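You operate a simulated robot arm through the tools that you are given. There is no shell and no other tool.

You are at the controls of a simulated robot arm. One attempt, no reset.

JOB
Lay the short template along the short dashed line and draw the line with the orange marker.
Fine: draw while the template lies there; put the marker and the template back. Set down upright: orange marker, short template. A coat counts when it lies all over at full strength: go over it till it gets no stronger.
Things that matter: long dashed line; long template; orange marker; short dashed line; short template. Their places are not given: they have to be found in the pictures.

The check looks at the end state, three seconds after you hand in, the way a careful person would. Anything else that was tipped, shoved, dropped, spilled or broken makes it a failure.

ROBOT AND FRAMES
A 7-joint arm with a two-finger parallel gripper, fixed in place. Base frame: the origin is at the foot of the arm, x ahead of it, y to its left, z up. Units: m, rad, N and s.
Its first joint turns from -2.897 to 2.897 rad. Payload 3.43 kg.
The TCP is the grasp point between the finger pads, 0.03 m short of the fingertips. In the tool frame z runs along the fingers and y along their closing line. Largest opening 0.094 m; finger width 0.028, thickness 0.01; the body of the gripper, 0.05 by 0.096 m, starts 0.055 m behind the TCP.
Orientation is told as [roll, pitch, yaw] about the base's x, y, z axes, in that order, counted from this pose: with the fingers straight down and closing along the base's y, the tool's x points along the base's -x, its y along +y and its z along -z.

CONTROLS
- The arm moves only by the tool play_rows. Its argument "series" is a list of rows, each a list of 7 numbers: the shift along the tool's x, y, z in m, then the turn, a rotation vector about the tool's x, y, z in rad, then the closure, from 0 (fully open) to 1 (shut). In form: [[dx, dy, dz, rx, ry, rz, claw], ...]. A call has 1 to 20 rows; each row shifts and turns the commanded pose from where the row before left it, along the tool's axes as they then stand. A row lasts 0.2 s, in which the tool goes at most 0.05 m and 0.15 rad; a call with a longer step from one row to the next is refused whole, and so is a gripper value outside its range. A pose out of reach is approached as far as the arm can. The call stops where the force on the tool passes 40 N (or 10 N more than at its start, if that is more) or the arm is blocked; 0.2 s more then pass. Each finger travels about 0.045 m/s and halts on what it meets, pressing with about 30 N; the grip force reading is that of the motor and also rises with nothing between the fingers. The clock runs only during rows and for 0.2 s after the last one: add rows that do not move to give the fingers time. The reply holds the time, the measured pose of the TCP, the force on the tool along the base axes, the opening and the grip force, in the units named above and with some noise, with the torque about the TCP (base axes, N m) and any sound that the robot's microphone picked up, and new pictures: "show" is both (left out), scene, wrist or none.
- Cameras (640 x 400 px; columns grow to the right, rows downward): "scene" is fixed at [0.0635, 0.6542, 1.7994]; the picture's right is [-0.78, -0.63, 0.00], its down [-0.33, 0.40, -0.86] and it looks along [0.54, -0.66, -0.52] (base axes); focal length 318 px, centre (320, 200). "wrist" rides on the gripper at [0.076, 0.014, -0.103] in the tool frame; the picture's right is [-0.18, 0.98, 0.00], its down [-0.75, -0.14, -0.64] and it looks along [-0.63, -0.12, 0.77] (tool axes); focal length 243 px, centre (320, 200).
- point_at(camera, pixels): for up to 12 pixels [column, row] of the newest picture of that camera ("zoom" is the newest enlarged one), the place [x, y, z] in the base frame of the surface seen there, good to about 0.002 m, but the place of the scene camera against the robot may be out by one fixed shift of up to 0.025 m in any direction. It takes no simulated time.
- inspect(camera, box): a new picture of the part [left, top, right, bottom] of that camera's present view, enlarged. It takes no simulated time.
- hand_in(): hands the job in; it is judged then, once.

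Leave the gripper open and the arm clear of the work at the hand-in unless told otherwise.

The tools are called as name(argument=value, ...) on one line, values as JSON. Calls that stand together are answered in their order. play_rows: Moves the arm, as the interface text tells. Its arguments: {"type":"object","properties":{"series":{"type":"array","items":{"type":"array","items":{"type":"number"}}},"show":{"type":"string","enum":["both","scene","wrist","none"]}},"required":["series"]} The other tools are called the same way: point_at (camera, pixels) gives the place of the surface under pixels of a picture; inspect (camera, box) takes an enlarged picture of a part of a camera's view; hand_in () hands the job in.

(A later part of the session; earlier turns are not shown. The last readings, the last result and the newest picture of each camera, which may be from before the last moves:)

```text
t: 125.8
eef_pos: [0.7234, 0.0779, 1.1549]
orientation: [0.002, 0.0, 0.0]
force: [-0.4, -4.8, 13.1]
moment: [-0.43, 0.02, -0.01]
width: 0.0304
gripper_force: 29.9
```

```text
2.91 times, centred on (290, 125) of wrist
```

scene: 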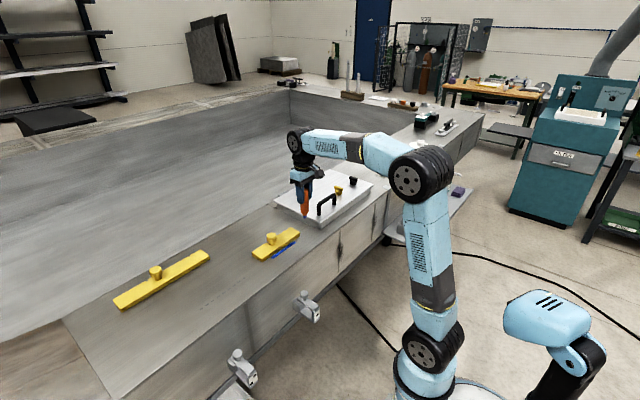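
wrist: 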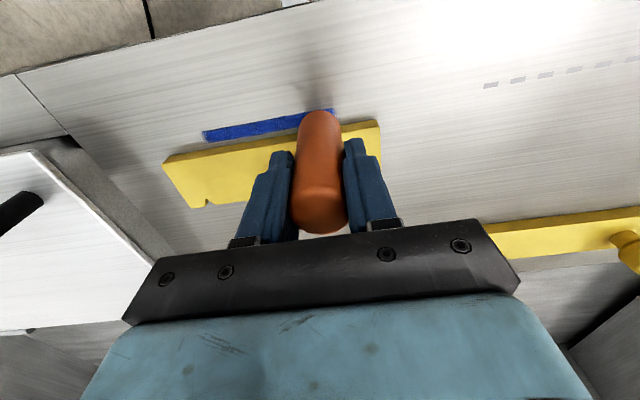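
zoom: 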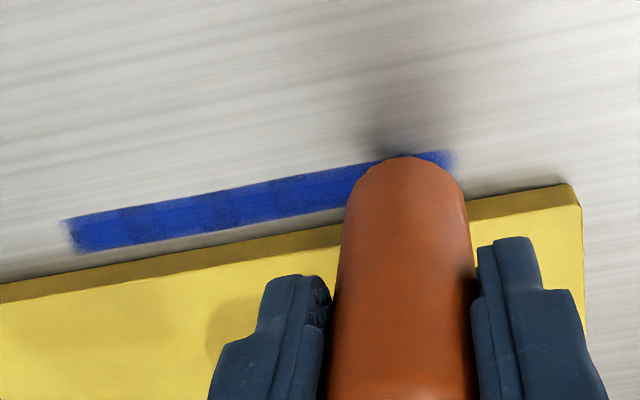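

Pressure was firm (13–19 N) and the look is unchanged. I'll lift and compare from the same close viewpoint.

play_rows(series=[[0, 0, -0.01, 0, 0, 0, 1], [0, 0, -0.03, 0, 0, 0, 1], [0.03, -0.03, 0, 0, 0, 0, 1], [0.03, -0.03, 0, 0, 0, 0, 1], [0, -0.045, 0, 0, 0, 0, 1], [0, -0.04, 0, 0, 0, 0, 1], [0, 0, 0, 0, 0, 0, 1]])

inspect(camera="wrist", box=[340, 100, 520, 200])

inspect(camera="wrist", box=[395, 120, 485, 160])

inspect(camera="scene", box=[270, 236, 302, 262])

```text
t: 127.4
eef_pos: [0.6643, -0.0668, 1.1939]
orientation: [0.0, 0.001, 0.0]
force: [-0.3, -0.3, -0.6]
moment: [-0.01, -0.01, -0.01]
width: 0.0303
gripper_force: 30.4
```

scene: 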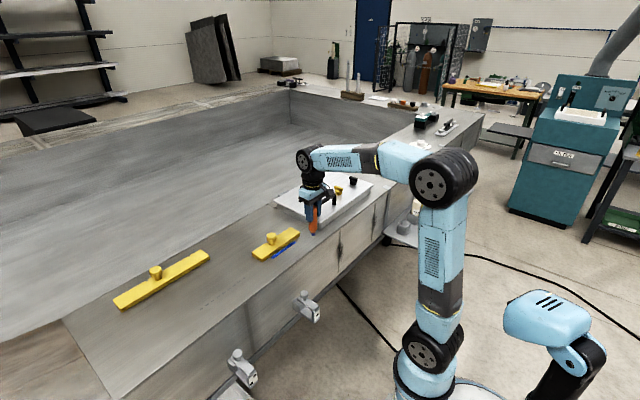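
wrist: 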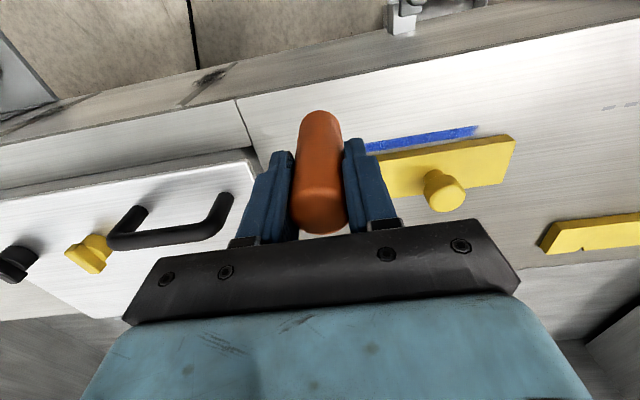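

```text
3.56 times, centred on (430, 150) of wrist
```

zoom: 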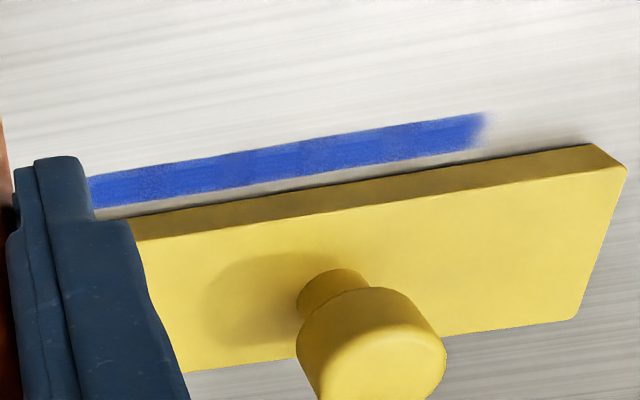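

```text
7.11 times, centred on (440, 140) of wrist
```

zoom: 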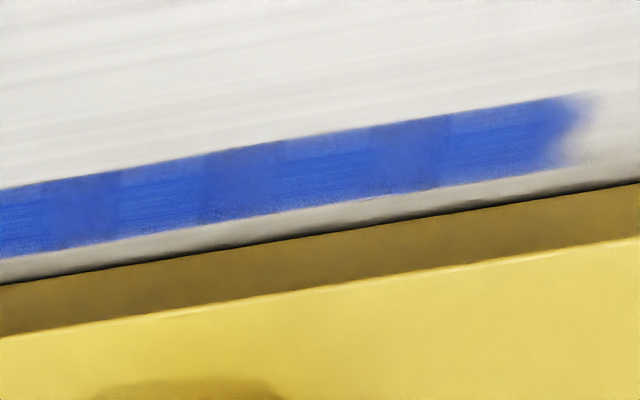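

```text
15.38 times, centred on (286, 249) of scene
```

zoom: 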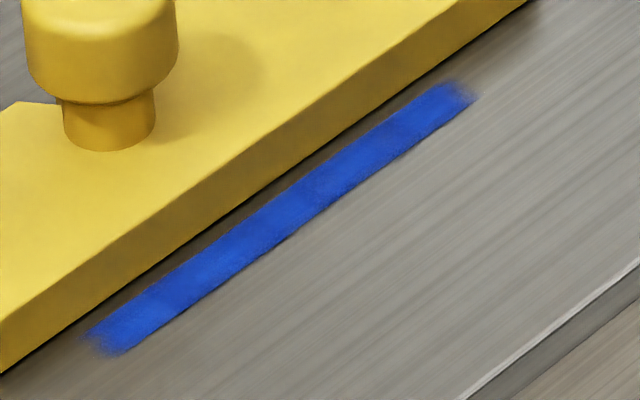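

The coat is saturated, with no change from further passes. Now I'll return the marker: up to z 1.30, across, and above its cup.

play_rows(series=[[0, 0, -0.0355, 0, 0, 0, 1], [0, 0, -0.0355, 0, 0, 0, 1], [0, 0, -0.0355, 0, 0, 0, 1], [0.00746, -0.04314, 0, 0, 0, 0, 1], [0.00746, -0.04314, 0, 0, 0, 0, 1], [0.00746, -0.04314, 0, 0, 0, 0, 1], [0.00746, -0.04314, 0, 0, 0, 0, 1], [0.00746, -0.04314, 0, 0, 0, 0, 1], [0.00746, -0.04314, 0, 0, 0, 0, 1], [0.00746, -0.04314, 0, 0, 0, 0, 1], [0.00746, -0.04314, 0, 0, 0, 0, 1], [0.00746, -0.04314, 0, 0, 0, 0, 1], [0.00746, -0.04314, 0, 0, 0, 0, 1], [0.00746, -0.04314, 0, 0, 0, 0, 1], [0.00746, -0.04314, 0, 0, 0, 0, 1], [0.00746, -0.04314, 0, 0, 0, 0, 1], [0.00746, -0.04314, 0, 0, 0, 0, 1], [0, 0, 0, 0, 0, 0, 1]], show="none")

play_rows(series=[[0, 0, 0.05, 0, 0, 0, 1], [0, 0, 0.05, 0, 0, 0, 1], [0, 0, 0.05, 0, 0, 0, 1], [0, 0, 0.05, 0, 0, 0, 1], [0, 0, 0.04, 0, 0, 0, 1], [0, 0, 0, 0, 0, 0, 1], [0, 0, 0, 0, 0, 0, 1]])

inspect(camera="scene", box=[375, 180, 445, 250])

```text
t: 131.2
eef_pos: [0.5583, -0.6737, 1.3005]
orientation: [0.002, -0.001, 0.0]
force: [-0.1, 0.8, -0.2]
moment: [0.02, -0.01, 0.02]
width: 0.0306
gripper_force: 29.8
```

```text
t: 132.8
eef_pos: [0.5595, -0.6702, 1.0617]
orientation: [-0.001, 0.001, 0.001]
force: [0.0, -0.3, -0.9]
moment: [-0.02, -0.01, 0.01]
width: 0.0304
gripper_force: 30.0
```

scene: 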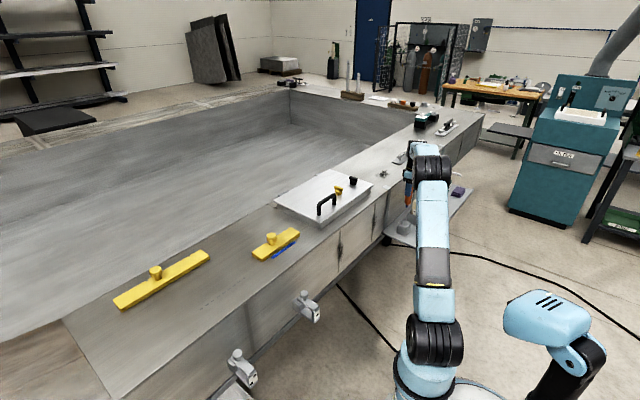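
wrist: 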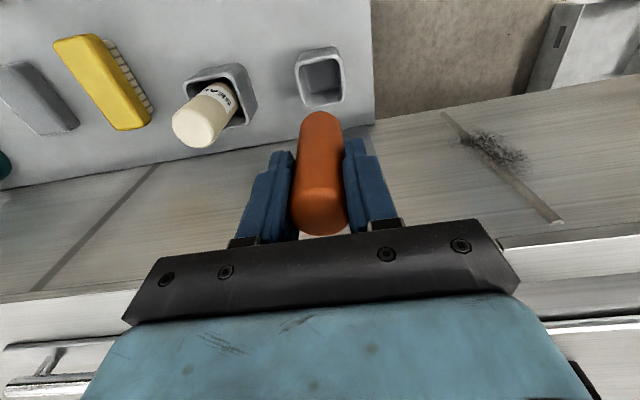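

```text
5.71 times, centred on (410, 215) of scene
```

zoom: 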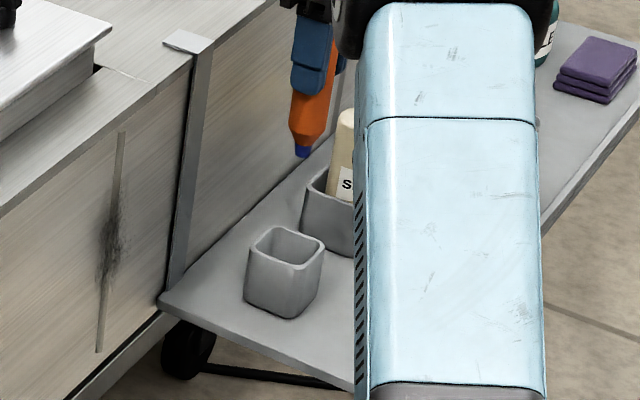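

inspect(camera="scene", box=[392, 185, 432, 235])

inspect(camera="scene", box=[396, 182, 424, 212])

```text
8.00 times, centred on (412, 210) of scene
```

zoom: 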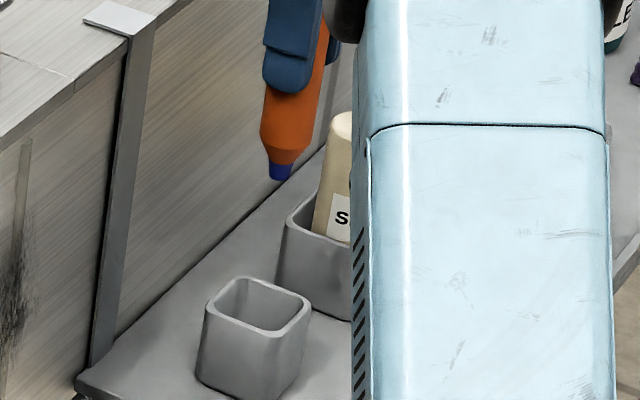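

```text
13.33 times, centred on (410, 197) of scene
```

zoom: 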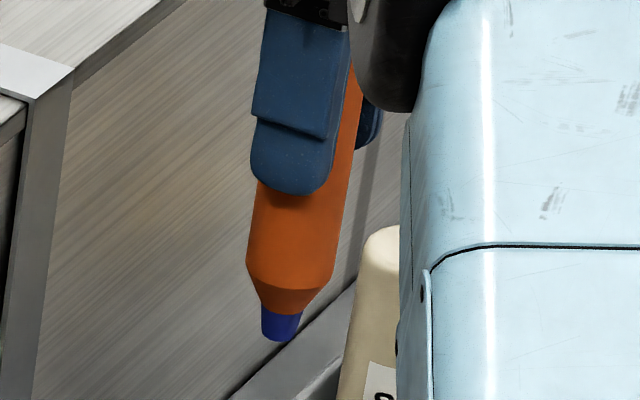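

point_at(camera="zoom", pixels=[[279, 338], [280, 325], [282, 312], [285, 290], [292, 250], [300, 205], [265, 336], [297, 336]])

```text
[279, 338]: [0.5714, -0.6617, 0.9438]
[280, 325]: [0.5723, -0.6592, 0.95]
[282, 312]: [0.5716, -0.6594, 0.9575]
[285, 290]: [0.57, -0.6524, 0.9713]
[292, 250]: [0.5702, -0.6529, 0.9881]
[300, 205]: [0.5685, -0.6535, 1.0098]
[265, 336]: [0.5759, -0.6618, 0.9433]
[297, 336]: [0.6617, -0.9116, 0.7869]
```

The marker is vertical with its tip at (0.559, −0.672), right over the cup centre. I'll lower it.

play_rows(series=[[0, 0, 0.035, 0, 0, 0, 1], [0, 0, 0.035, 0, 0, 0, 1], [0, 0, 0.035, 0, 0, 0, 1], [0, 0, 0.025, 0, 0, 0, 1], [0, 0, 0.014, 0, 0, 0, 1], [0, 0, 0.004, 0, 0, 0, 1], [0, 0, 0, 0, 0, 0, 1]], show="wrist")

```text
t: 134.4
eef_pos: [0.5581, -0.6703, 0.9124]
orientation: [0.001, 0.0, 0.0]
force: [-0.4, -0.5, -0.7]
moment: [-0.01, 0.0, 0.01]
width: 0.0305
gripper_force: 29.7
```

wrist: 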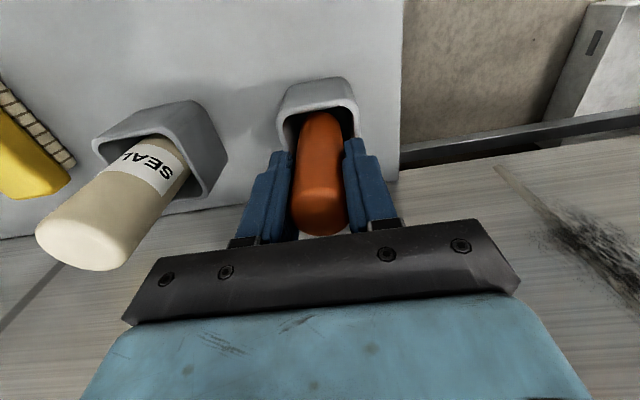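

In the cup with no contact yet. Lowering in 1 mm steps.

play_rows(series=[[0, 0, 0.001, 0, 0, 0, 1], [0, 0, 0.001, 0, 0, 0, 1], [0, 0, 0, 0, 0, 0, 1]], show="none")

```text
t: 135.2
eef_pos: [0.5583, -0.6704, 0.9119]
orientation: [0.0, 0.0, -0.001]
force: [0.1, -0.7, -0.5]
moment: [-0.03, -0.01, -0.02]
width: 0.0308
gripper_force: 29.8
```

play_rows(series=[[0, 0, 0.001, 0, 0, 0, 1], [0, 0, 0.0007, 0, 0, 0, 1], [0, 0, 0, 0, 0, 0, 1]], show="none")

```text
t: 136.0
eef_pos: [0.558, -0.6702, 0.91]
orientation: [0.0, 0.001, 0.0]
force: [0.6, 0.2, 0.5]
moment: [0.06, 0.0, 0.0]
width: 0.0306
gripper_force: 29.9
```

Still no load, so I'll go on in small steps.

play_rows(series=[[0, 0, 0.0007, 0, 0, 0, 1], [0, 0, 0.0007, 0, 0, 0, 1], [0, 0, 0, 0, 0, 0, 1]], show="none")

```text
t: 136.8
eef_pos: [0.5587, -0.6704, 0.9087]
orientation: [-0.003, -0.002, -0.001]
force: [0.4, 0.8, 18.9]
moment: [0.1, -0.05, 0.01]
width: 0.0306
gripper_force: 29.9
```

On the floor (19 N). I'll ease off 1.2 mm and open gently.

play_rows(series=[[0, 0, -0.0012, 0, 0, 0, 1], [0, 0, 0, 0, 0, 0, 0.66], [0, 0, 0, 0, 0, 0, 0.62], [0, 0, 0, 0, 0, 0, 0.5], [0, 0, 0, 0, 0, 0, 0.4], [0, 0, 0, 0, 0, 0, 0.4]], show="wrist")

```text
t: 138.2
eef_pos: [0.5591, -0.6711, 0.9084]
orientation: [0.001, 0.001, 0.0]
force: [0.0, -0.2, 0.3]
moment: [-0.02, -0.02, -0.02]
width: 0.0564
gripper_force: 0.0
```

wrist: 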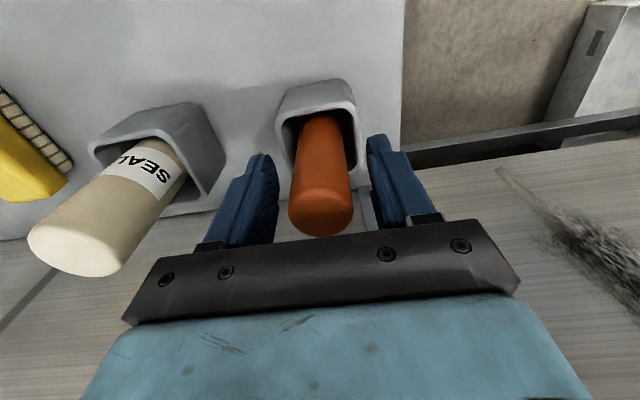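

It's standing upright. I'll rise and go back to the template.

play_rows(series=[[0, 0, -0.0415, 0, 0, 0, 0.4], [0, 0, -0.0415, 0, 0, 0, 0.4], [0, 0, -0.0415, 0, 0, 0, 0.4], [0, 0, -0.0415, 0, 0, 0, 0.4], [0, 0, -0.0415, 0, 0, 0, 0.4], [0, 0, -0.0415, 0, 0, 0, 0.4], [0, 0, -0.0415, 0, 0, 0, 0.4], [0, 0, -0.0415, 0, 0, 0, 0.4], [0, 0, 0, 0, 0, 0, 0.4]], show="wrist")

play_rows(series=[[-0.01294, 0.04484, 0, 0, 0, 0, 0.3], [-0.01294, 0.04484, 0, 0, 0, 0, 0.3], [-0.01294, 0.04484, 0, 0, 0, 0, 0.3], [-0.01294, 0.04484, 0, 0, 0, 0, 0.3], [-0.01294, 0.04484, 0, 0, 0, 0, 0.3], [-0.01294, 0.04484, 0, 0, 0, 0, 0.3], [-0.01294, 0.04484, 0, 0, 0, 0, 0.3], [-0.01294, 0.04484, 0, 0, 0, 0, 0.3], [-0.01294, 0.04484, 0, 0, 0, 0, 0.3], [-0.01294, 0.04484, 0, 0, 0, 0, 0.3], [-0.01294, 0.04484, 0, 0, 0, 0, 0.3], [-0.01294, 0.04484, 0, 0, 0, 0, 0.3], [-0.01294, 0.04484, 0, 0, 0, 0, 0.3], [-0.01294, 0.04484, 0, 0, 0, 0, 0.3], [-0.01294, 0.04484, 0, 0, 0, 0, 0.3], [-0.01294, 0.04484, 0, 0, 0, 0, 0.3], [0, 0, 0.03, 0, 0, 0, 0.3], [0, 0, 0.03, 0, 0, 0, 0.3], [0, 0, 0, 0, 0, 0, 0.3]])

inspect(camera="wrist", box=[120, 0, 480, 200])

```text
t: 140.2
eef_pos: [0.5593, -0.6703, 1.2406]
orientation: [0.0, 0.0, -0.001]
force: [0.3, 0.4, -0.9]
moment: [0.05, 0.03, 0.03]
width: 0.0563
gripper_force: 0.0
```

wrist: 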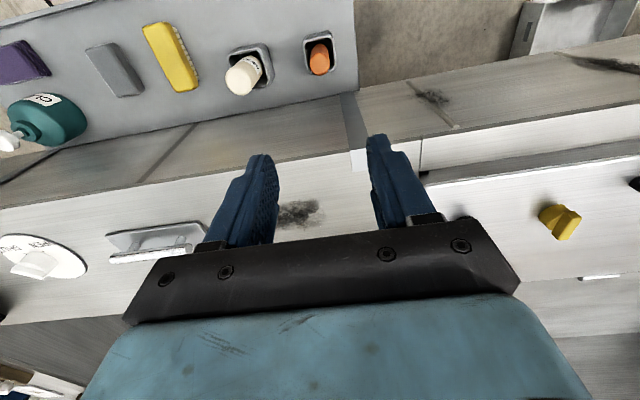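

```text
t: 144.2
eef_pos: [0.7651, 0.0454, 1.1808]
orientation: [0.001, 0.0, 0.001]
force: [0.5, -0.4, -0.3]
moment: [0.0, -0.01, 0.02]
width: 0.0656
gripper_force: 0.0
```

scene: 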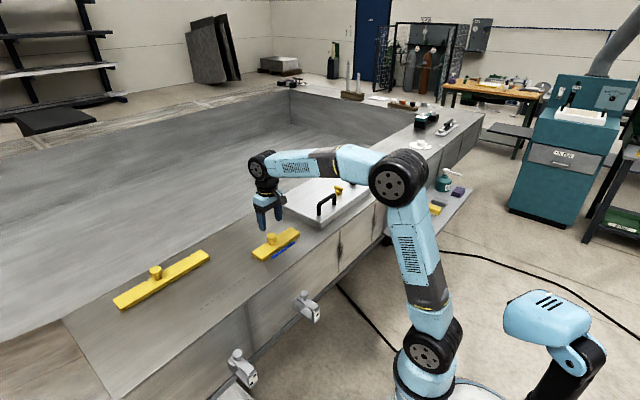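
wrist: 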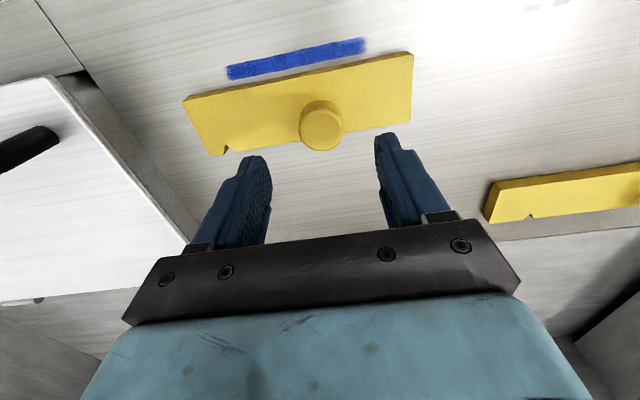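

```text
1.78 times, centred on (300, 100) of wrist
```

zoom: 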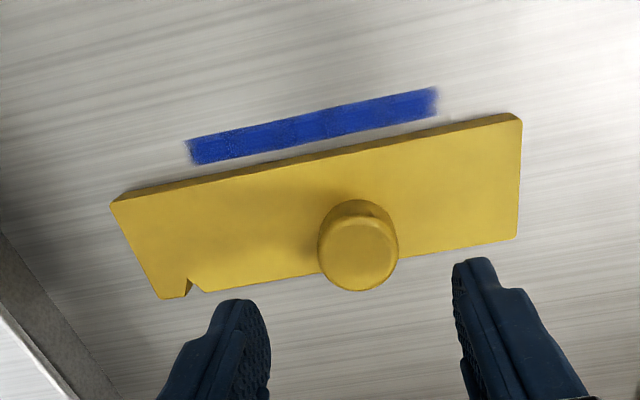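

The template hasn't moved. I'll check the knob centre for alignment.

point_at(camera="zoom", pixels=[[358, 255], [320, 255], [397, 250], [358, 290], [358, 222], [112, 203], [518, 122], [160, 297], [516, 236]])

```text
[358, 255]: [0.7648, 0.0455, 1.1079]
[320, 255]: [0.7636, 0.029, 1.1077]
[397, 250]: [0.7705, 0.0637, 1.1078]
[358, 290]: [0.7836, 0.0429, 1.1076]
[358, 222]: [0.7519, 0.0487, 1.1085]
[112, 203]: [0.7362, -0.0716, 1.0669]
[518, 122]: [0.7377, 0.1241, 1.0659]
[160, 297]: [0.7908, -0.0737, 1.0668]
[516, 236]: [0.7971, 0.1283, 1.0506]
```

The knob is at (0.766, 0.046) and the TCP is on it. I'll descend and grip.

play_rows(series=[[0, 0.0005, 0.03, 0, 0, 0, 0.3], [0, 0, 0.03, 0, 0, 0, 0.3], [0, 0, 0.0165, 0, 0, 0, 0.3], [0, 0, 0, 0, 0, 0, 0.3], [0, 0, 0, 0, 0, 0, 0.5], [0, 0, 0, 0, 0, 0, 0.6], [0, 0, 0, 0, 0, 0, 0.8], [0, 0, 0, 0, 0, 0, 1], [0, 0, 0, 0, 0, 0, 1]], show="wrist")

```text
t: 146.2
eef_pos: [0.7666, 0.0468, 1.1047]
orientation: [0.0, -0.001, 0.0]
force: [0.8, 0.1, -0.4]
moment: [0.01, -0.02, 0.03]
width: 0.0348
gripper_force: 30.1
```

wrist: 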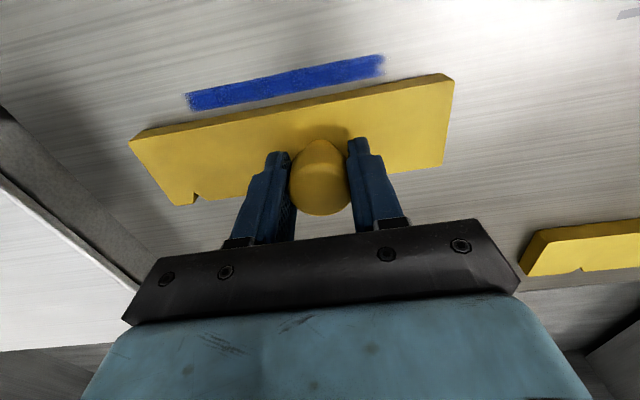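

Gripped. I'll lift 5 cm, carry back +0.1565 in x and +0.023 in y, and hover.

play_rows(series=[[0, 0, -0.01, 0, 0, 0, 1], [0, 0, -0.02, 0, 0, 0, 1], [0, 0, -0.02, 0, 0, 0, 1], [-0.0313, 0.0046, 0, 0, 0, 0, 1], [-0.0313, 0.0046, 0, 0, 0, 0, 1], [-0.0313, 0.0046, 0, 0, 0, 0, 1], [-0.0313, 0.0046, 0, 0, 0, 0, 1], [-0.0313, 0.0046, 0, 0, 0, 0, 1], [0, 0, 0.02, 0, 0, 0, 1], [0, 0, 0.02, 0, 0, 0, 1], [0, 0, 0, 0, 0, 0, 1]])

inspect(camera="wrist", box=[100, 40, 480, 240])

point_at(camera="wrist", pixels=[[130, 143], [452, 82], [180, 204], [443, 165], [290, 110]])

```text
t: 148.6
eef_pos: [0.9211, 0.0697, 1.113]
orientation: [0.0, 0.003, 0.0]
force: [-0.2, -0.6, -1.1]
moment: [0.02, -0.01, 0.01]
width: 0.0348
gripper_force: 30.0
```

scene: 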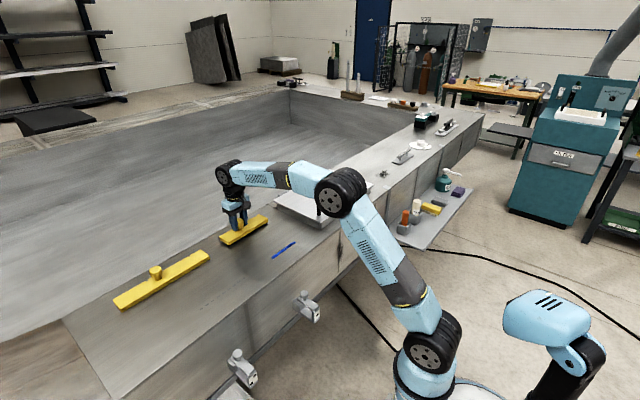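
wrist: 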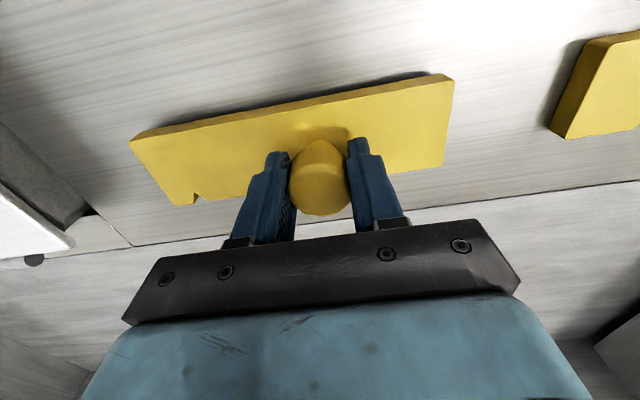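

```text
1.68 times, centred on (290, 140) of wrist
```

zoom: 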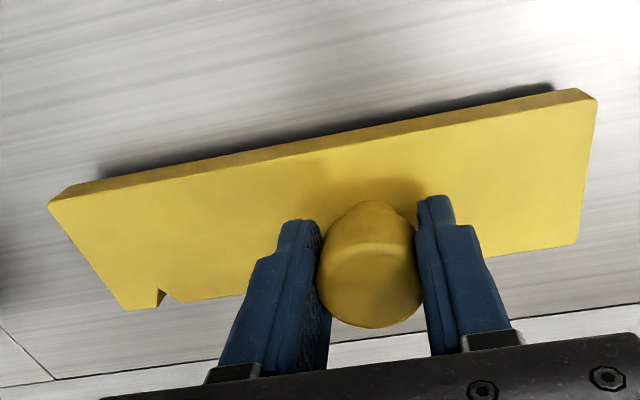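

```text
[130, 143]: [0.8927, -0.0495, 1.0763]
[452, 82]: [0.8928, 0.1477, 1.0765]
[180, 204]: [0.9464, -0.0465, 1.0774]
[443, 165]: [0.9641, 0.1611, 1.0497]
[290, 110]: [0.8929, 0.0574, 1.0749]
```

It matches the original place (edge x 0.8925, ends −0.049/0.148). I'll lower the last centimetre.

play_rows(series=[[0, 0, 0.005, 0, 0, 0, 1], [0, 0, 0.004, 0, 0, 0, 1], [0, 0, 0.001, 0, 0, 0, 1], [0, 0, 0, 0, 0, 0, 1]], show="none")

```text
t: 149.6
eef_pos: [0.9209, 0.0693, 1.1044]
orientation: [-0.002, -0.001, -0.001]
force: [3.8, 0.3, 9.9]
moment: [0.0, 0.14, -0.03]
width: 0.0346
gripper_force: 30.5
```

Contact at 10 N. I'll ease off slightly, release and rise.

play_rows(series=[[0, 0, -0.0008, 0, 0, 0, 1], [0, 0, 0, 0, 0, 0, 0.7], [0, 0, 0, 0, 0, 0, 0.6], [0, 0, 0, 0, 0, 0, 0.5], [0, 0, 0, 0, 0, 0, 0.4], [0, 0, 0, 0, 0, 0, 0.3], [0, 0, 0, 0, 0, 0, 0.3], [0, 0, -0.02, 0, 0, 0, 0.3], [0, 0, -0.03, 0, 0, 0, 0.3], [0, 0, -0.04, 0, 0, 0, 0.3], [0, 0, -0.04, 0, 0, 0, 0.1], [0.04, 0, -0.02, 0, 0, 0, 0], [0.045, 0, 0, 0, 0, 0, 0], [0.045, 0, 0, 0, 0, 0, 0], [0.04, 0, -0.02, 0, 0, 0, 0], [0, 0, 0, 0, 0, 0, 0]])

inspect(camera="wrist", box=[200, 0, 500, 240])

inspect(camera="scene", box=[200, 180, 440, 300])

inspect(camera="scene", box=[262, 232, 306, 266])

```text
t: 153.0
eef_pos: [0.7511, 0.069, 1.2742]
orientation: [-0.002, -0.001, 0.0]
force: [0.0, -0.3, 0.6]
moment: [0.0, -0.02, 0.0]
width: 0.094
gripper_force: 0.1
```

scene: 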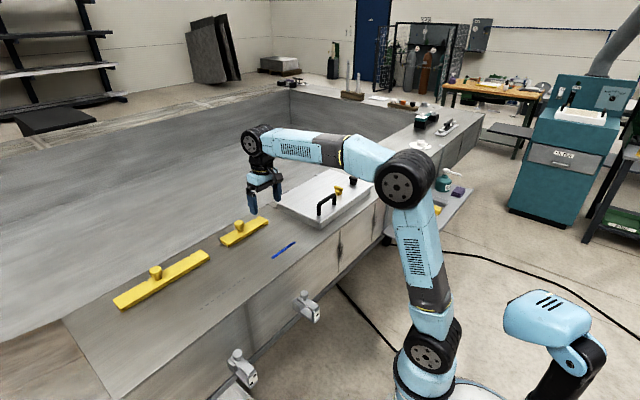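
wrist: 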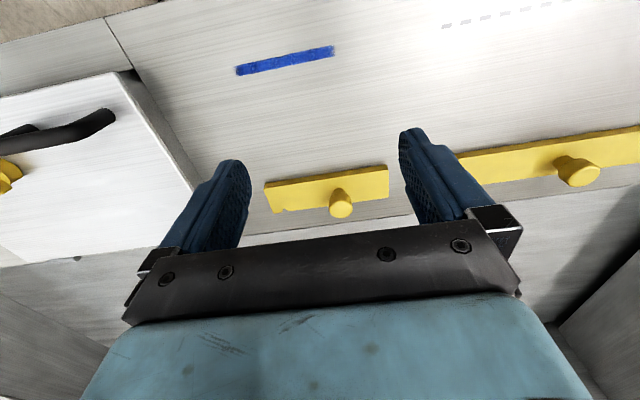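

```text
1.67 times, centred on (350, 120) of wrist
```

zoom: 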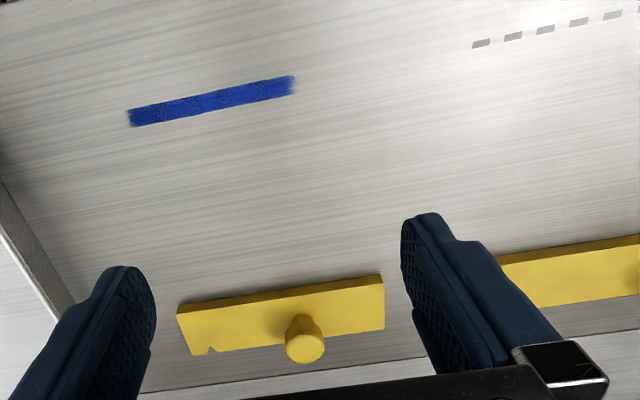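

```text
2.67 times, centred on (320, 240) of scene
```

zoom: 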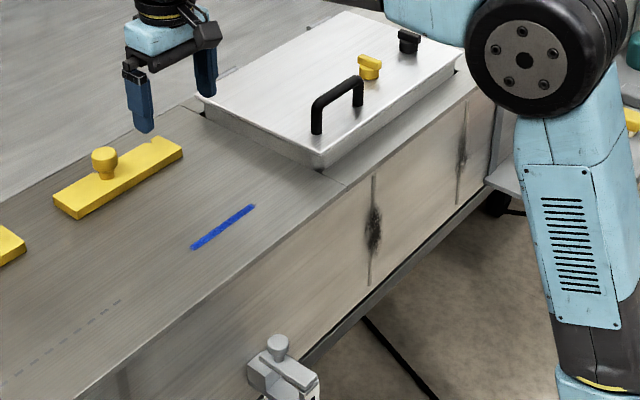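

```text
11.76 times, centred on (284, 249) of scene
```

zoom: 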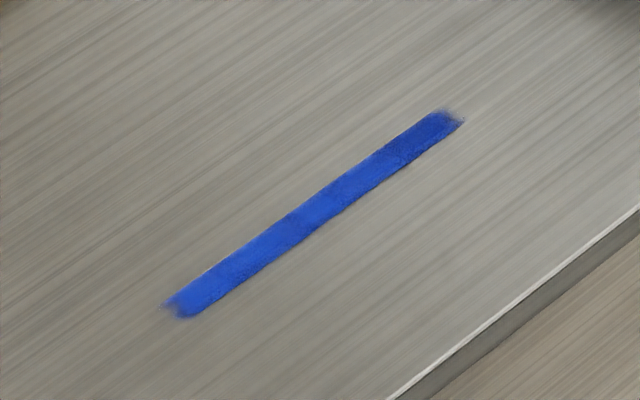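

The template is back and the line is drawn. One last enlarged check of the line from the wrist, then I'll move the arm clear and confirm the marker.

inspect(camera="wrist", box=[225, 35, 345, 85])

play_rows(series=[[0.03, -0.035, -0.015, 0, 0, 0, 0], [0.03, -0.035, -0.015, 0, 0, 0, 0], [0.03, -0.035, -0.015, 0, 0, 0, 0], [0.03, -0.035, -0.015, 0, 0, 0, 0], [0.03, -0.035, -0.015, 0, 0, 0, 0], [0, -0.045, -0.01, 0, 0, 0, 0], [0, -0.045, 0, 0, 0, 0, 0], [0, -0.045, 0, 0, 0, 0, 0], [0, -0.04, 0, 0, 0, 0, 0], [0, 0, 0, 0, 0, 0, 0]])

inspect(camera="wrist", box=[40, 20, 200, 120])

```text
5.33 times, centred on (285, 60) of wrist
```

zoom: 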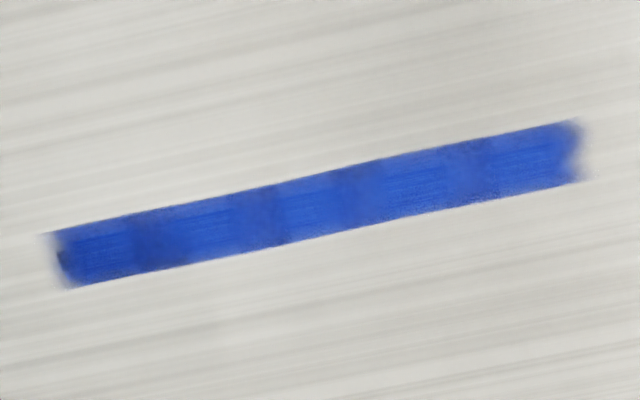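

```text
t: 155.2
eef_pos: [0.6023, -0.279, 1.3596]
orientation: [0.0, -0.001, 0.002]
force: [0.2, -0.1, 0.5]
moment: [0.01, -0.02, 0.01]
width: 0.0939
gripper_force: 0.0
```

scene: 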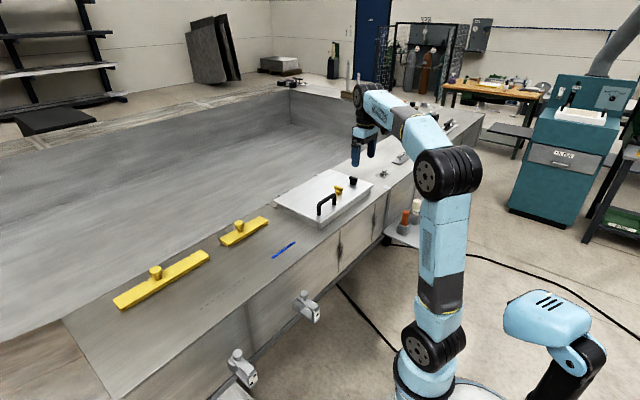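
wrist: 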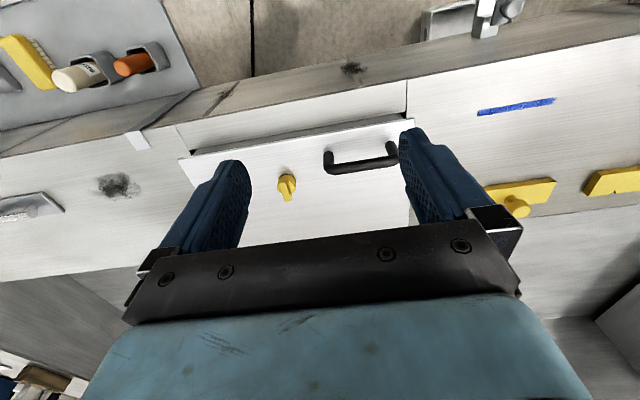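

```text
4.00 times, centred on (120, 70) of wrist
```

zoom: 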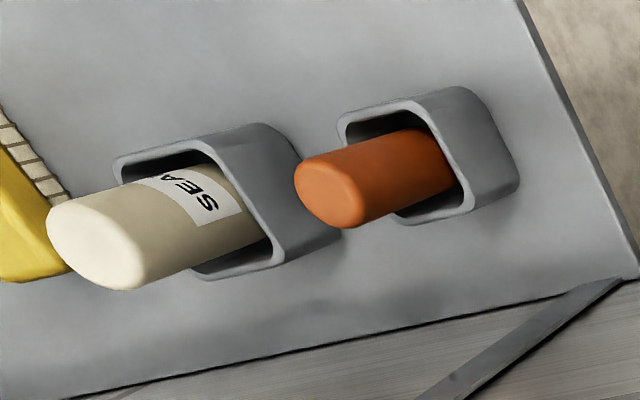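

The marker stands upright in its cup. In the last zoom the line's right tip, at zoom (60,258), shows a dark corner. I'll go back with the empty gripper for a close look at it before handing in.

play_rows(series=[[-0.02, 0.04, 0.01, 0, 0, 0, 0], [-0.02, 0.04, 0.015, 0, 0, 0, 0], [-0.02, 0.04, 0.015, 0, 0, 0, 0], [-0.02, 0.04, 0.015, 0, 0, 0, 0], [-0.01, 0.04, 0.02, 0, 0, 0, 0], [0, 0.04, 0.02, 0, 0, 0, 0], [0, 0.02, 0.035, 0, 0, 0, 0], [0, 0, 0.035, 0, 0, 0, 0], [0, 0, 0.015, 0, 0, 0, 0], [0, 0, 0, 0, 0, 0, 0]], show="wrist")

```text
t: 157.4
eef_pos: [0.691, -0.0206, 1.1798]
orientation: [0.001, 0.001, 0.0]
force: [0.1, -0.3, -0.2]
moment: [-0.03, -0.01, 0.0]
width: 0.0941
gripper_force: 0.1
```

wrist: 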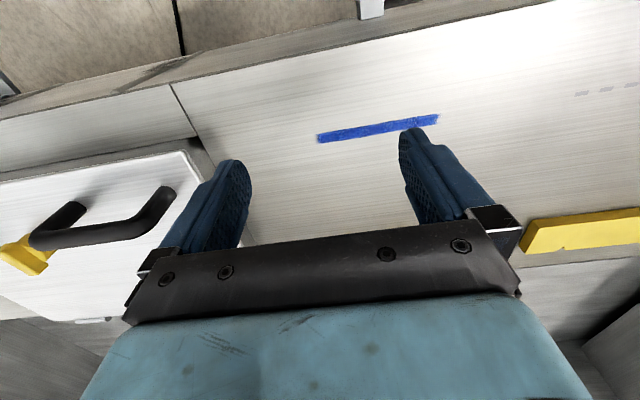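

inspect(camera="wrist", box=[310, 108, 450, 148])

inspect(camera="wrist", box=[308, 118, 358, 150])

point_at(camera="zoom", pixels=[[105, 255], [120, 250], [135, 240], [150, 240], [200, 225], [300, 210]])

```text
4.57 times, centred on (380, 128) of wrist
```

zoom: 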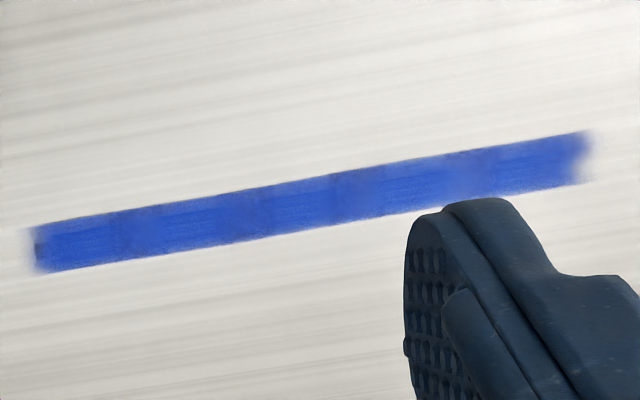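

```text
12.50 times, centred on (333, 134) of wrist
```

zoom: 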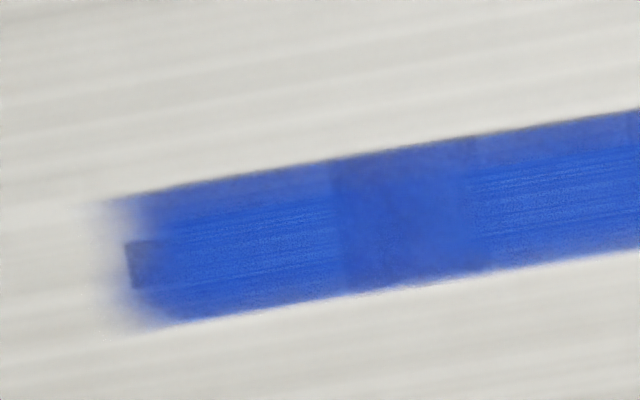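

```text
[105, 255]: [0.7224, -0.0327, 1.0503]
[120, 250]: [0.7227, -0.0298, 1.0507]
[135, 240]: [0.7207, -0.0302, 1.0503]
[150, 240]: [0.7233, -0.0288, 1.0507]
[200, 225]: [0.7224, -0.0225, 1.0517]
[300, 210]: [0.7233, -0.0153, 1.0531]
```

The last 3 mm at the right end looks faded. I'll measure both ends precisely.

inspect(camera="wrist", box=[410, 104, 460, 136])

point_at(camera="wrist", pixels=[[316, 138], [318, 138], [320, 137], [322, 137], [324, 136], [434, 119], [436, 119], [438, 119], [440, 118], [380, 128]])

inspect(camera="scene", box=[286, 238, 302, 250])

inspect(camera="scene", box=[266, 250, 282, 262])

```text
12.50 times, centred on (435, 120) of wrist
```

zoom: 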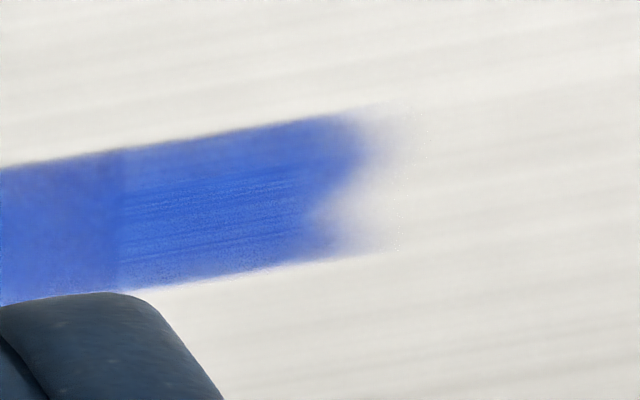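

```text
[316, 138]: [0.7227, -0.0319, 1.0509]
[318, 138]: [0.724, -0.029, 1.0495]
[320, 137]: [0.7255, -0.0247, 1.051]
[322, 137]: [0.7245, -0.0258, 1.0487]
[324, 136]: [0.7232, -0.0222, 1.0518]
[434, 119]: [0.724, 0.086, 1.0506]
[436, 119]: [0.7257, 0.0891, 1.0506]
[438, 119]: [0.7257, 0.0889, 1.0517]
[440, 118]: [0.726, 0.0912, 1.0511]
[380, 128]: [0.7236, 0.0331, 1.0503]
```

```text
16.00 times, centred on (294, 244) of scene
```

zoom: 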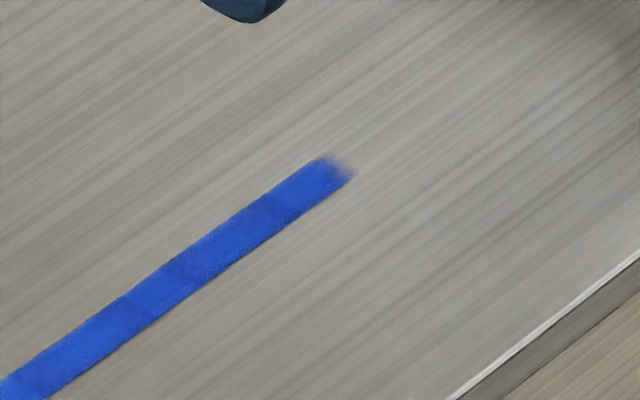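

```text
16.00 times, centred on (274, 256) of scene
```

zoom: 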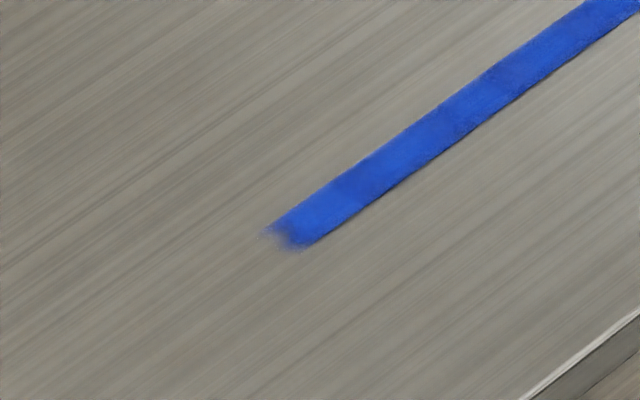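

The ink fades over the last ~4 mm at the right end, because the nib's contact point sat several millimetres to the left of the TCP. I want full strength there too, so I'll re-lay the template, extend the right end about 5 mm, and put everything back again. First, back to the template knob.

play_rows(series=[[-0.0385, 0.015, 0, 0, 0, 0, 0.3], [-0.0385, 0.015, 0, 0, 0, 0, 0.3], [-0.0385, 0.015, 0, 0, 0, 0, 0.3], [-0.0385, 0.015, 0, 0, 0, 0, 0.3], [-0.038, 0.015, 0, 0, 0, 0, 0.3], [-0.038, 0.015, 0, 0, 0, 0, 0.3], [0, 0, 0, 0, 0, 0, 0.3]], show="wrist")

point_at(camera="wrist", pixels=[[321, 128], [300, 128], [343, 126], [321, 145], [321, 110]])

```text
t: 159.0
eef_pos: [0.9226, 0.0689, 1.1796]
orientation: [0.0, 0.002, 0.0]
force: [-0.3, -0.2, -1.4]
moment: [-0.02, 0.0, 0.03]
width: 0.0658
gripper_force: 0.0
```

wrist: 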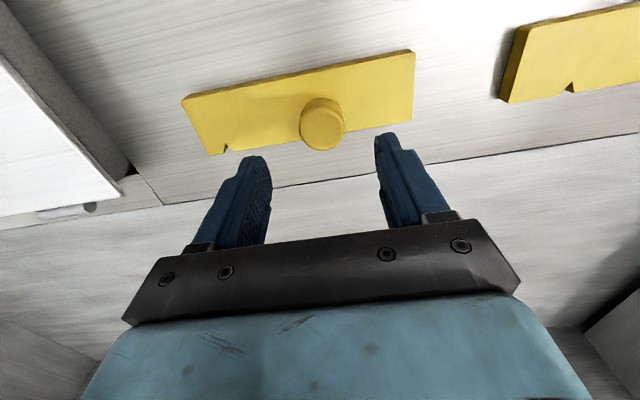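

```text
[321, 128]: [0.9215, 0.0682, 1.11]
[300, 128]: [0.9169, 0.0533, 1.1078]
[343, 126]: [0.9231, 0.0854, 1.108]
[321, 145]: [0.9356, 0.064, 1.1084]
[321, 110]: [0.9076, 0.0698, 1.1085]
```

I'm right over the knob at (0.921, 0.069). Descend, grip, lift and carry as before.

play_rows(series=[[0, 0, 0.03, 0, 0, 0, 0.3], [0, 0, 0.03, 0, 0, 0, 0.3], [0, 0, 0.0155, 0, 0, 0, 0.3], [0, 0, 0, 0, 0, 0, 0.3], [0, 0, 0, 0, 0, 0, 0.5], [0, 0, 0, 0, 0, 0, 0.6], [0, 0, 0, 0, 0, 0, 0.8], [0, 0, 0, 0, 0, 0, 1], [0, 0, 0, 0, 0, 0, 1]], show="none")

play_rows(series=[[0, 0, -0.01, 0, 0, 0, 1], [0, 0, -0.02, 0, 0, 0, 1], [0, 0, -0.02, 0, 0, 0, 1], [0.0313, -0.0046, 0, 0, 0, 0, 1], [0.0313, -0.0046, 0, 0, 0, 0, 1], [0.0313, -0.0046, 0, 0, 0, 0, 1], [0.0313, -0.0046, 0, 0, 0, 0, 1], [0.0313, -0.0046, 0, 0, 0, 0, 1], [0, 0, 0.02, 0, 0, 0, 1], [0, 0, 0.02, 0, 0, 0, 1], [0, 0, 0, 0, 0, 0, 1]])

inspect(camera="wrist", box=[120, 30, 480, 220])

point_at(camera="wrist", pixels=[[130, 143], [452, 82], [290, 110], [240, 92], [300, 78]])

```text
t: 161.0
eef_pos: [0.9209, 0.0695, 1.1046]
orientation: [-0.001, 0.0, 0.001]
force: [-0.4, 0.6, -0.9]
moment: [0.02, 0.03, -0.01]
width: 0.0349
gripper_force: 30.5
```

```text
t: 163.4
eef_pos: [0.7646, 0.0474, 1.1156]
orientation: [0.0, 0.0, -0.001]
force: [1.2, -0.4, -1.6]
moment: [0.03, 0.01, 0.02]
width: 0.0348
gripper_force: 30.5
```

scene: 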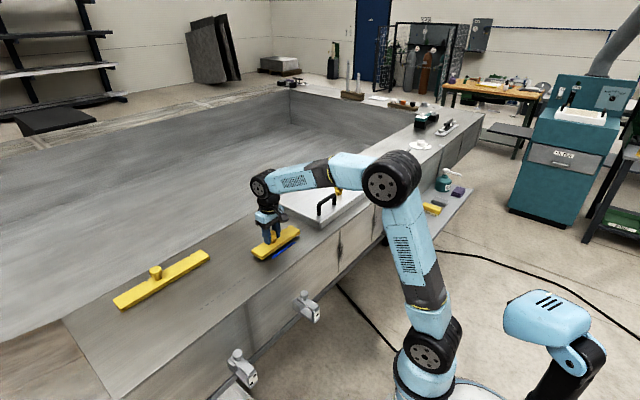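
wrist: 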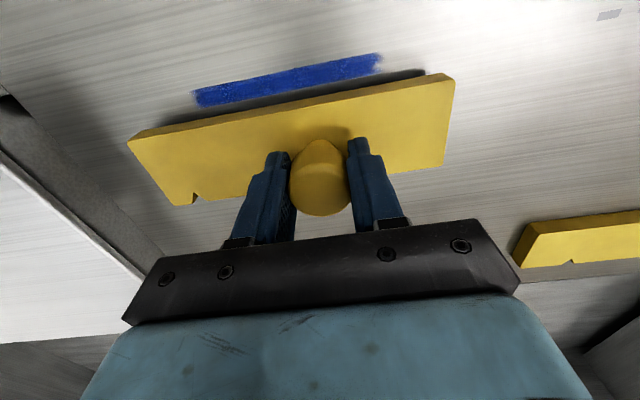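

```text
1.78 times, centred on (300, 125) of wrist
```

zoom: 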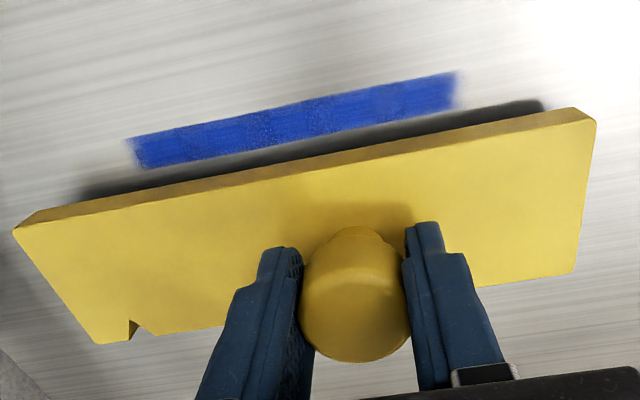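

```text
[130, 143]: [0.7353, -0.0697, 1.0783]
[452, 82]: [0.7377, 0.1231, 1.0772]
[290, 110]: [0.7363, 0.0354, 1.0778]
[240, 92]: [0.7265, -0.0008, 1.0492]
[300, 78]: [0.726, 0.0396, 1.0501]
```

Positioned the same as before (edge x 0.736). Lower, confirm contact, release and rise.

play_rows(series=[[0, 0, 0.005, 0, 0, 0, 1], [0, 0, 0.004, 0, 0, 0, 1], [0, 0, 0.0015, 0, 0, 0, 1], [0, 0, 0, 0, 0, 0, 1]], show="none")

```text
t: 164.4
eef_pos: [0.7643, 0.0461, 1.1038]
orientation: [0.002, 0.0, 0.002]
force: [0.1, 0.0, -0.8]
moment: [0.0, 0.02, 0.02]
width: 0.0348
gripper_force: 29.3
```

play_rows(series=[[0, 0, 0.0007, 0, 0, 0, 1], [0, 0, 0.0005, 0, 0, 0, 1], [0, 0, 0, 0, 0, 0, 1]], show="none")

```text
t: 165.2
eef_pos: [0.7654, 0.047, 1.1038]
orientation: [0.0, -0.002, -0.001]
force: [2.6, -0.7, 15.3]
moment: [-0.03, 0.34, 0.0]
width: 0.0346
gripper_force: 30.1
```

Contact at 15 N. Ease, release, rise, and go to the marker.

play_rows(series=[[0, 0, -0.0009, 0, 0, 0, 1], [0, 0, 0, 0, 0, 0, 0.7], [0, 0, 0, 0, 0, 0, 0.6], [0, 0, 0, 0, 0, 0, 0.5], [0, 0, 0, 0, 0, 0, 0.4], [0, 0, 0, 0, 0, 0, 0.3], [0, 0, 0, 0, 0, 0, 0.3], [0, 0, -0.02, 0, 0, 0, 0.3], [0, 0, -0.03, 0, 0, 0, 0.3], [0, 0, -0.03, 0, 0, 0, 0.3], [0, 0, -0.028, 0, 0, 0, 0.3], [0, 0, -0.028, 0, 0, 0, 0.3], [0, 0, 0, 0, 0, 0, 0.3]])

play_rows(series=[[0.01294, -0.04487, 0, 0, 0, 0, 0.4], [0.01294, -0.04487, 0, 0, 0, 0, 0.4], [0.01294, -0.04487, 0, 0, 0, 0, 0.4], [0.01294, -0.04487, 0, 0, 0, 0, 0.4], [0.01294, -0.04487, 0, 0, 0, 0, 0.4], [0.01294, -0.04487, 0, 0, 0, 0, 0.4], [0.01294, -0.04487, 0, 0, 0, 0, 0.4], [0.01294, -0.04487, 0, 0, 0, 0, 0.4], [0.01294, -0.04487, 0, 0, 0, 0, 0.4], [0.01294, -0.04487, 0, 0, 0, 0, 0.4], [0.01294, -0.04487, 0, 0, 0, 0, 0.4], [0.01294, -0.04487, 0, 0, 0, 0, 0.4], [0.01294, -0.04487, 0, 0, 0, 0, 0.4], [0.01294, -0.04487, 0, 0, 0, 0, 0.4], [0.01294, -0.04487, 0, 0, 0, 0, 0.4], [0.01294, -0.04487, 0, 0, 0, 0, 0.4], [0, 0, 0.045, 0, 0, 0, 0.4], [0, 0, 0.045, 0, 0, 0, 0.4], [0, 0, 0.045, 0, 0, 0, 0.4], [0, 0, 0.045, 0, 0, 0, 0.4]], show="wrist")

point_at(camera="wrist", pixels=[[321, 108], [310, 108], [333, 107], [321, 99], [321, 117]])

```text
t: 168.0
eef_pos: [0.7655, 0.0464, 1.2391]
orientation: [0.0, -0.001, 0.0]
force: [0.4, 0.7, 0.6]
moment: [0.01, -0.01, -0.03]
width: 0.0662
gripper_force: 0.1
```

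scene: 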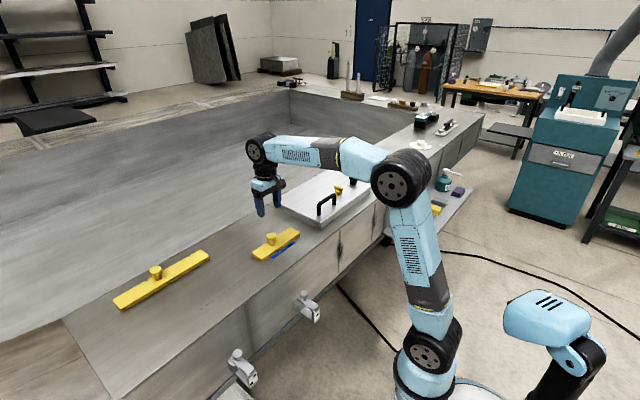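
wrist: 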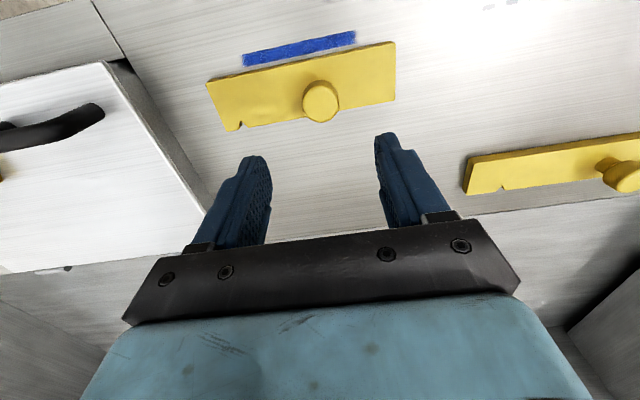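

```text
t: 172.2
eef_pos: [0.5586, -0.6705, 1.0614]
orientation: [0.001, 0.0, -0.001]
force: [-0.3, 0.0, -0.9]
moment: [-0.02, 0.01, -0.04]
width: 0.0563
gripper_force: 0.2
```

wrist: 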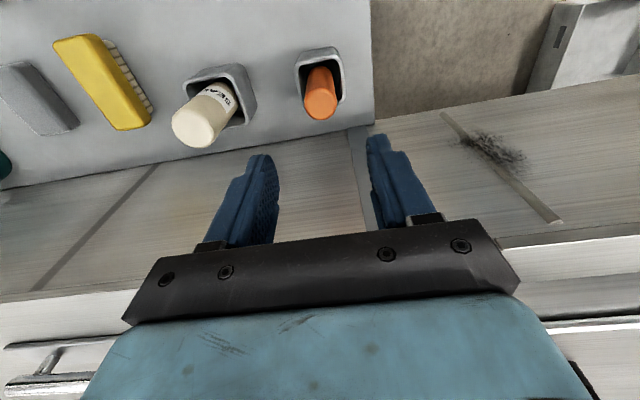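

```text
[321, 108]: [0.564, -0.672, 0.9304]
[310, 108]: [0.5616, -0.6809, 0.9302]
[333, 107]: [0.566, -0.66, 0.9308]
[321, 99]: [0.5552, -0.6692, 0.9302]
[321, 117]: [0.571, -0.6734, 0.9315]
```

The marker top is at (0.562, −0.671). Descend and grip.

play_rows(series=[[-0.002, 0, 0.03, 0, 0, 0, 0.4], [0, 0, 0.035, 0, 0, 0, 0.4], [0, 0, 0.035, 0, 0, 0, 0.4], [0, 0, 0.03, 0, 0, 0, 0.4], [0, 0, 0.019, 0, 0, 0, 0.4], [0, 0, 0, 0, 0, 0, 0.4], [0, 0, 0, 0, 0, 0, 0.6], [0, 0, 0, 0, 0, 0, 0.8], [0, 0, 0, 0, 0, 0, 1], [0, 0, 0, 0, 0, 0, 1]], show="wrist")

```text
t: 174.4
eef_pos: [0.5589, -0.6703, 0.9097]
orientation: [0.001, 0.0, 0.001]
force: [0.3, -0.6, 0.0]
moment: [-0.01, 0.01, 0.0]
width: 0.0305
gripper_force: 30.0
```

wrist: 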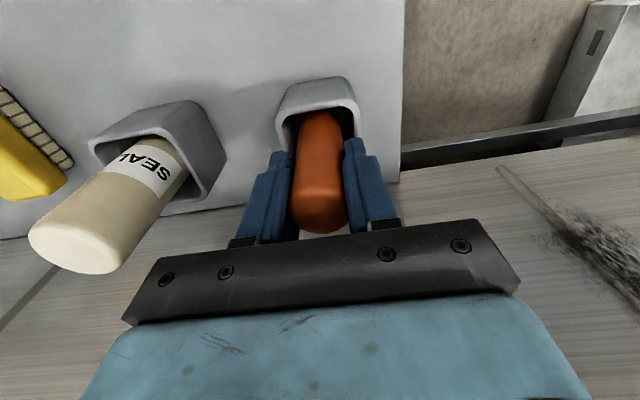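

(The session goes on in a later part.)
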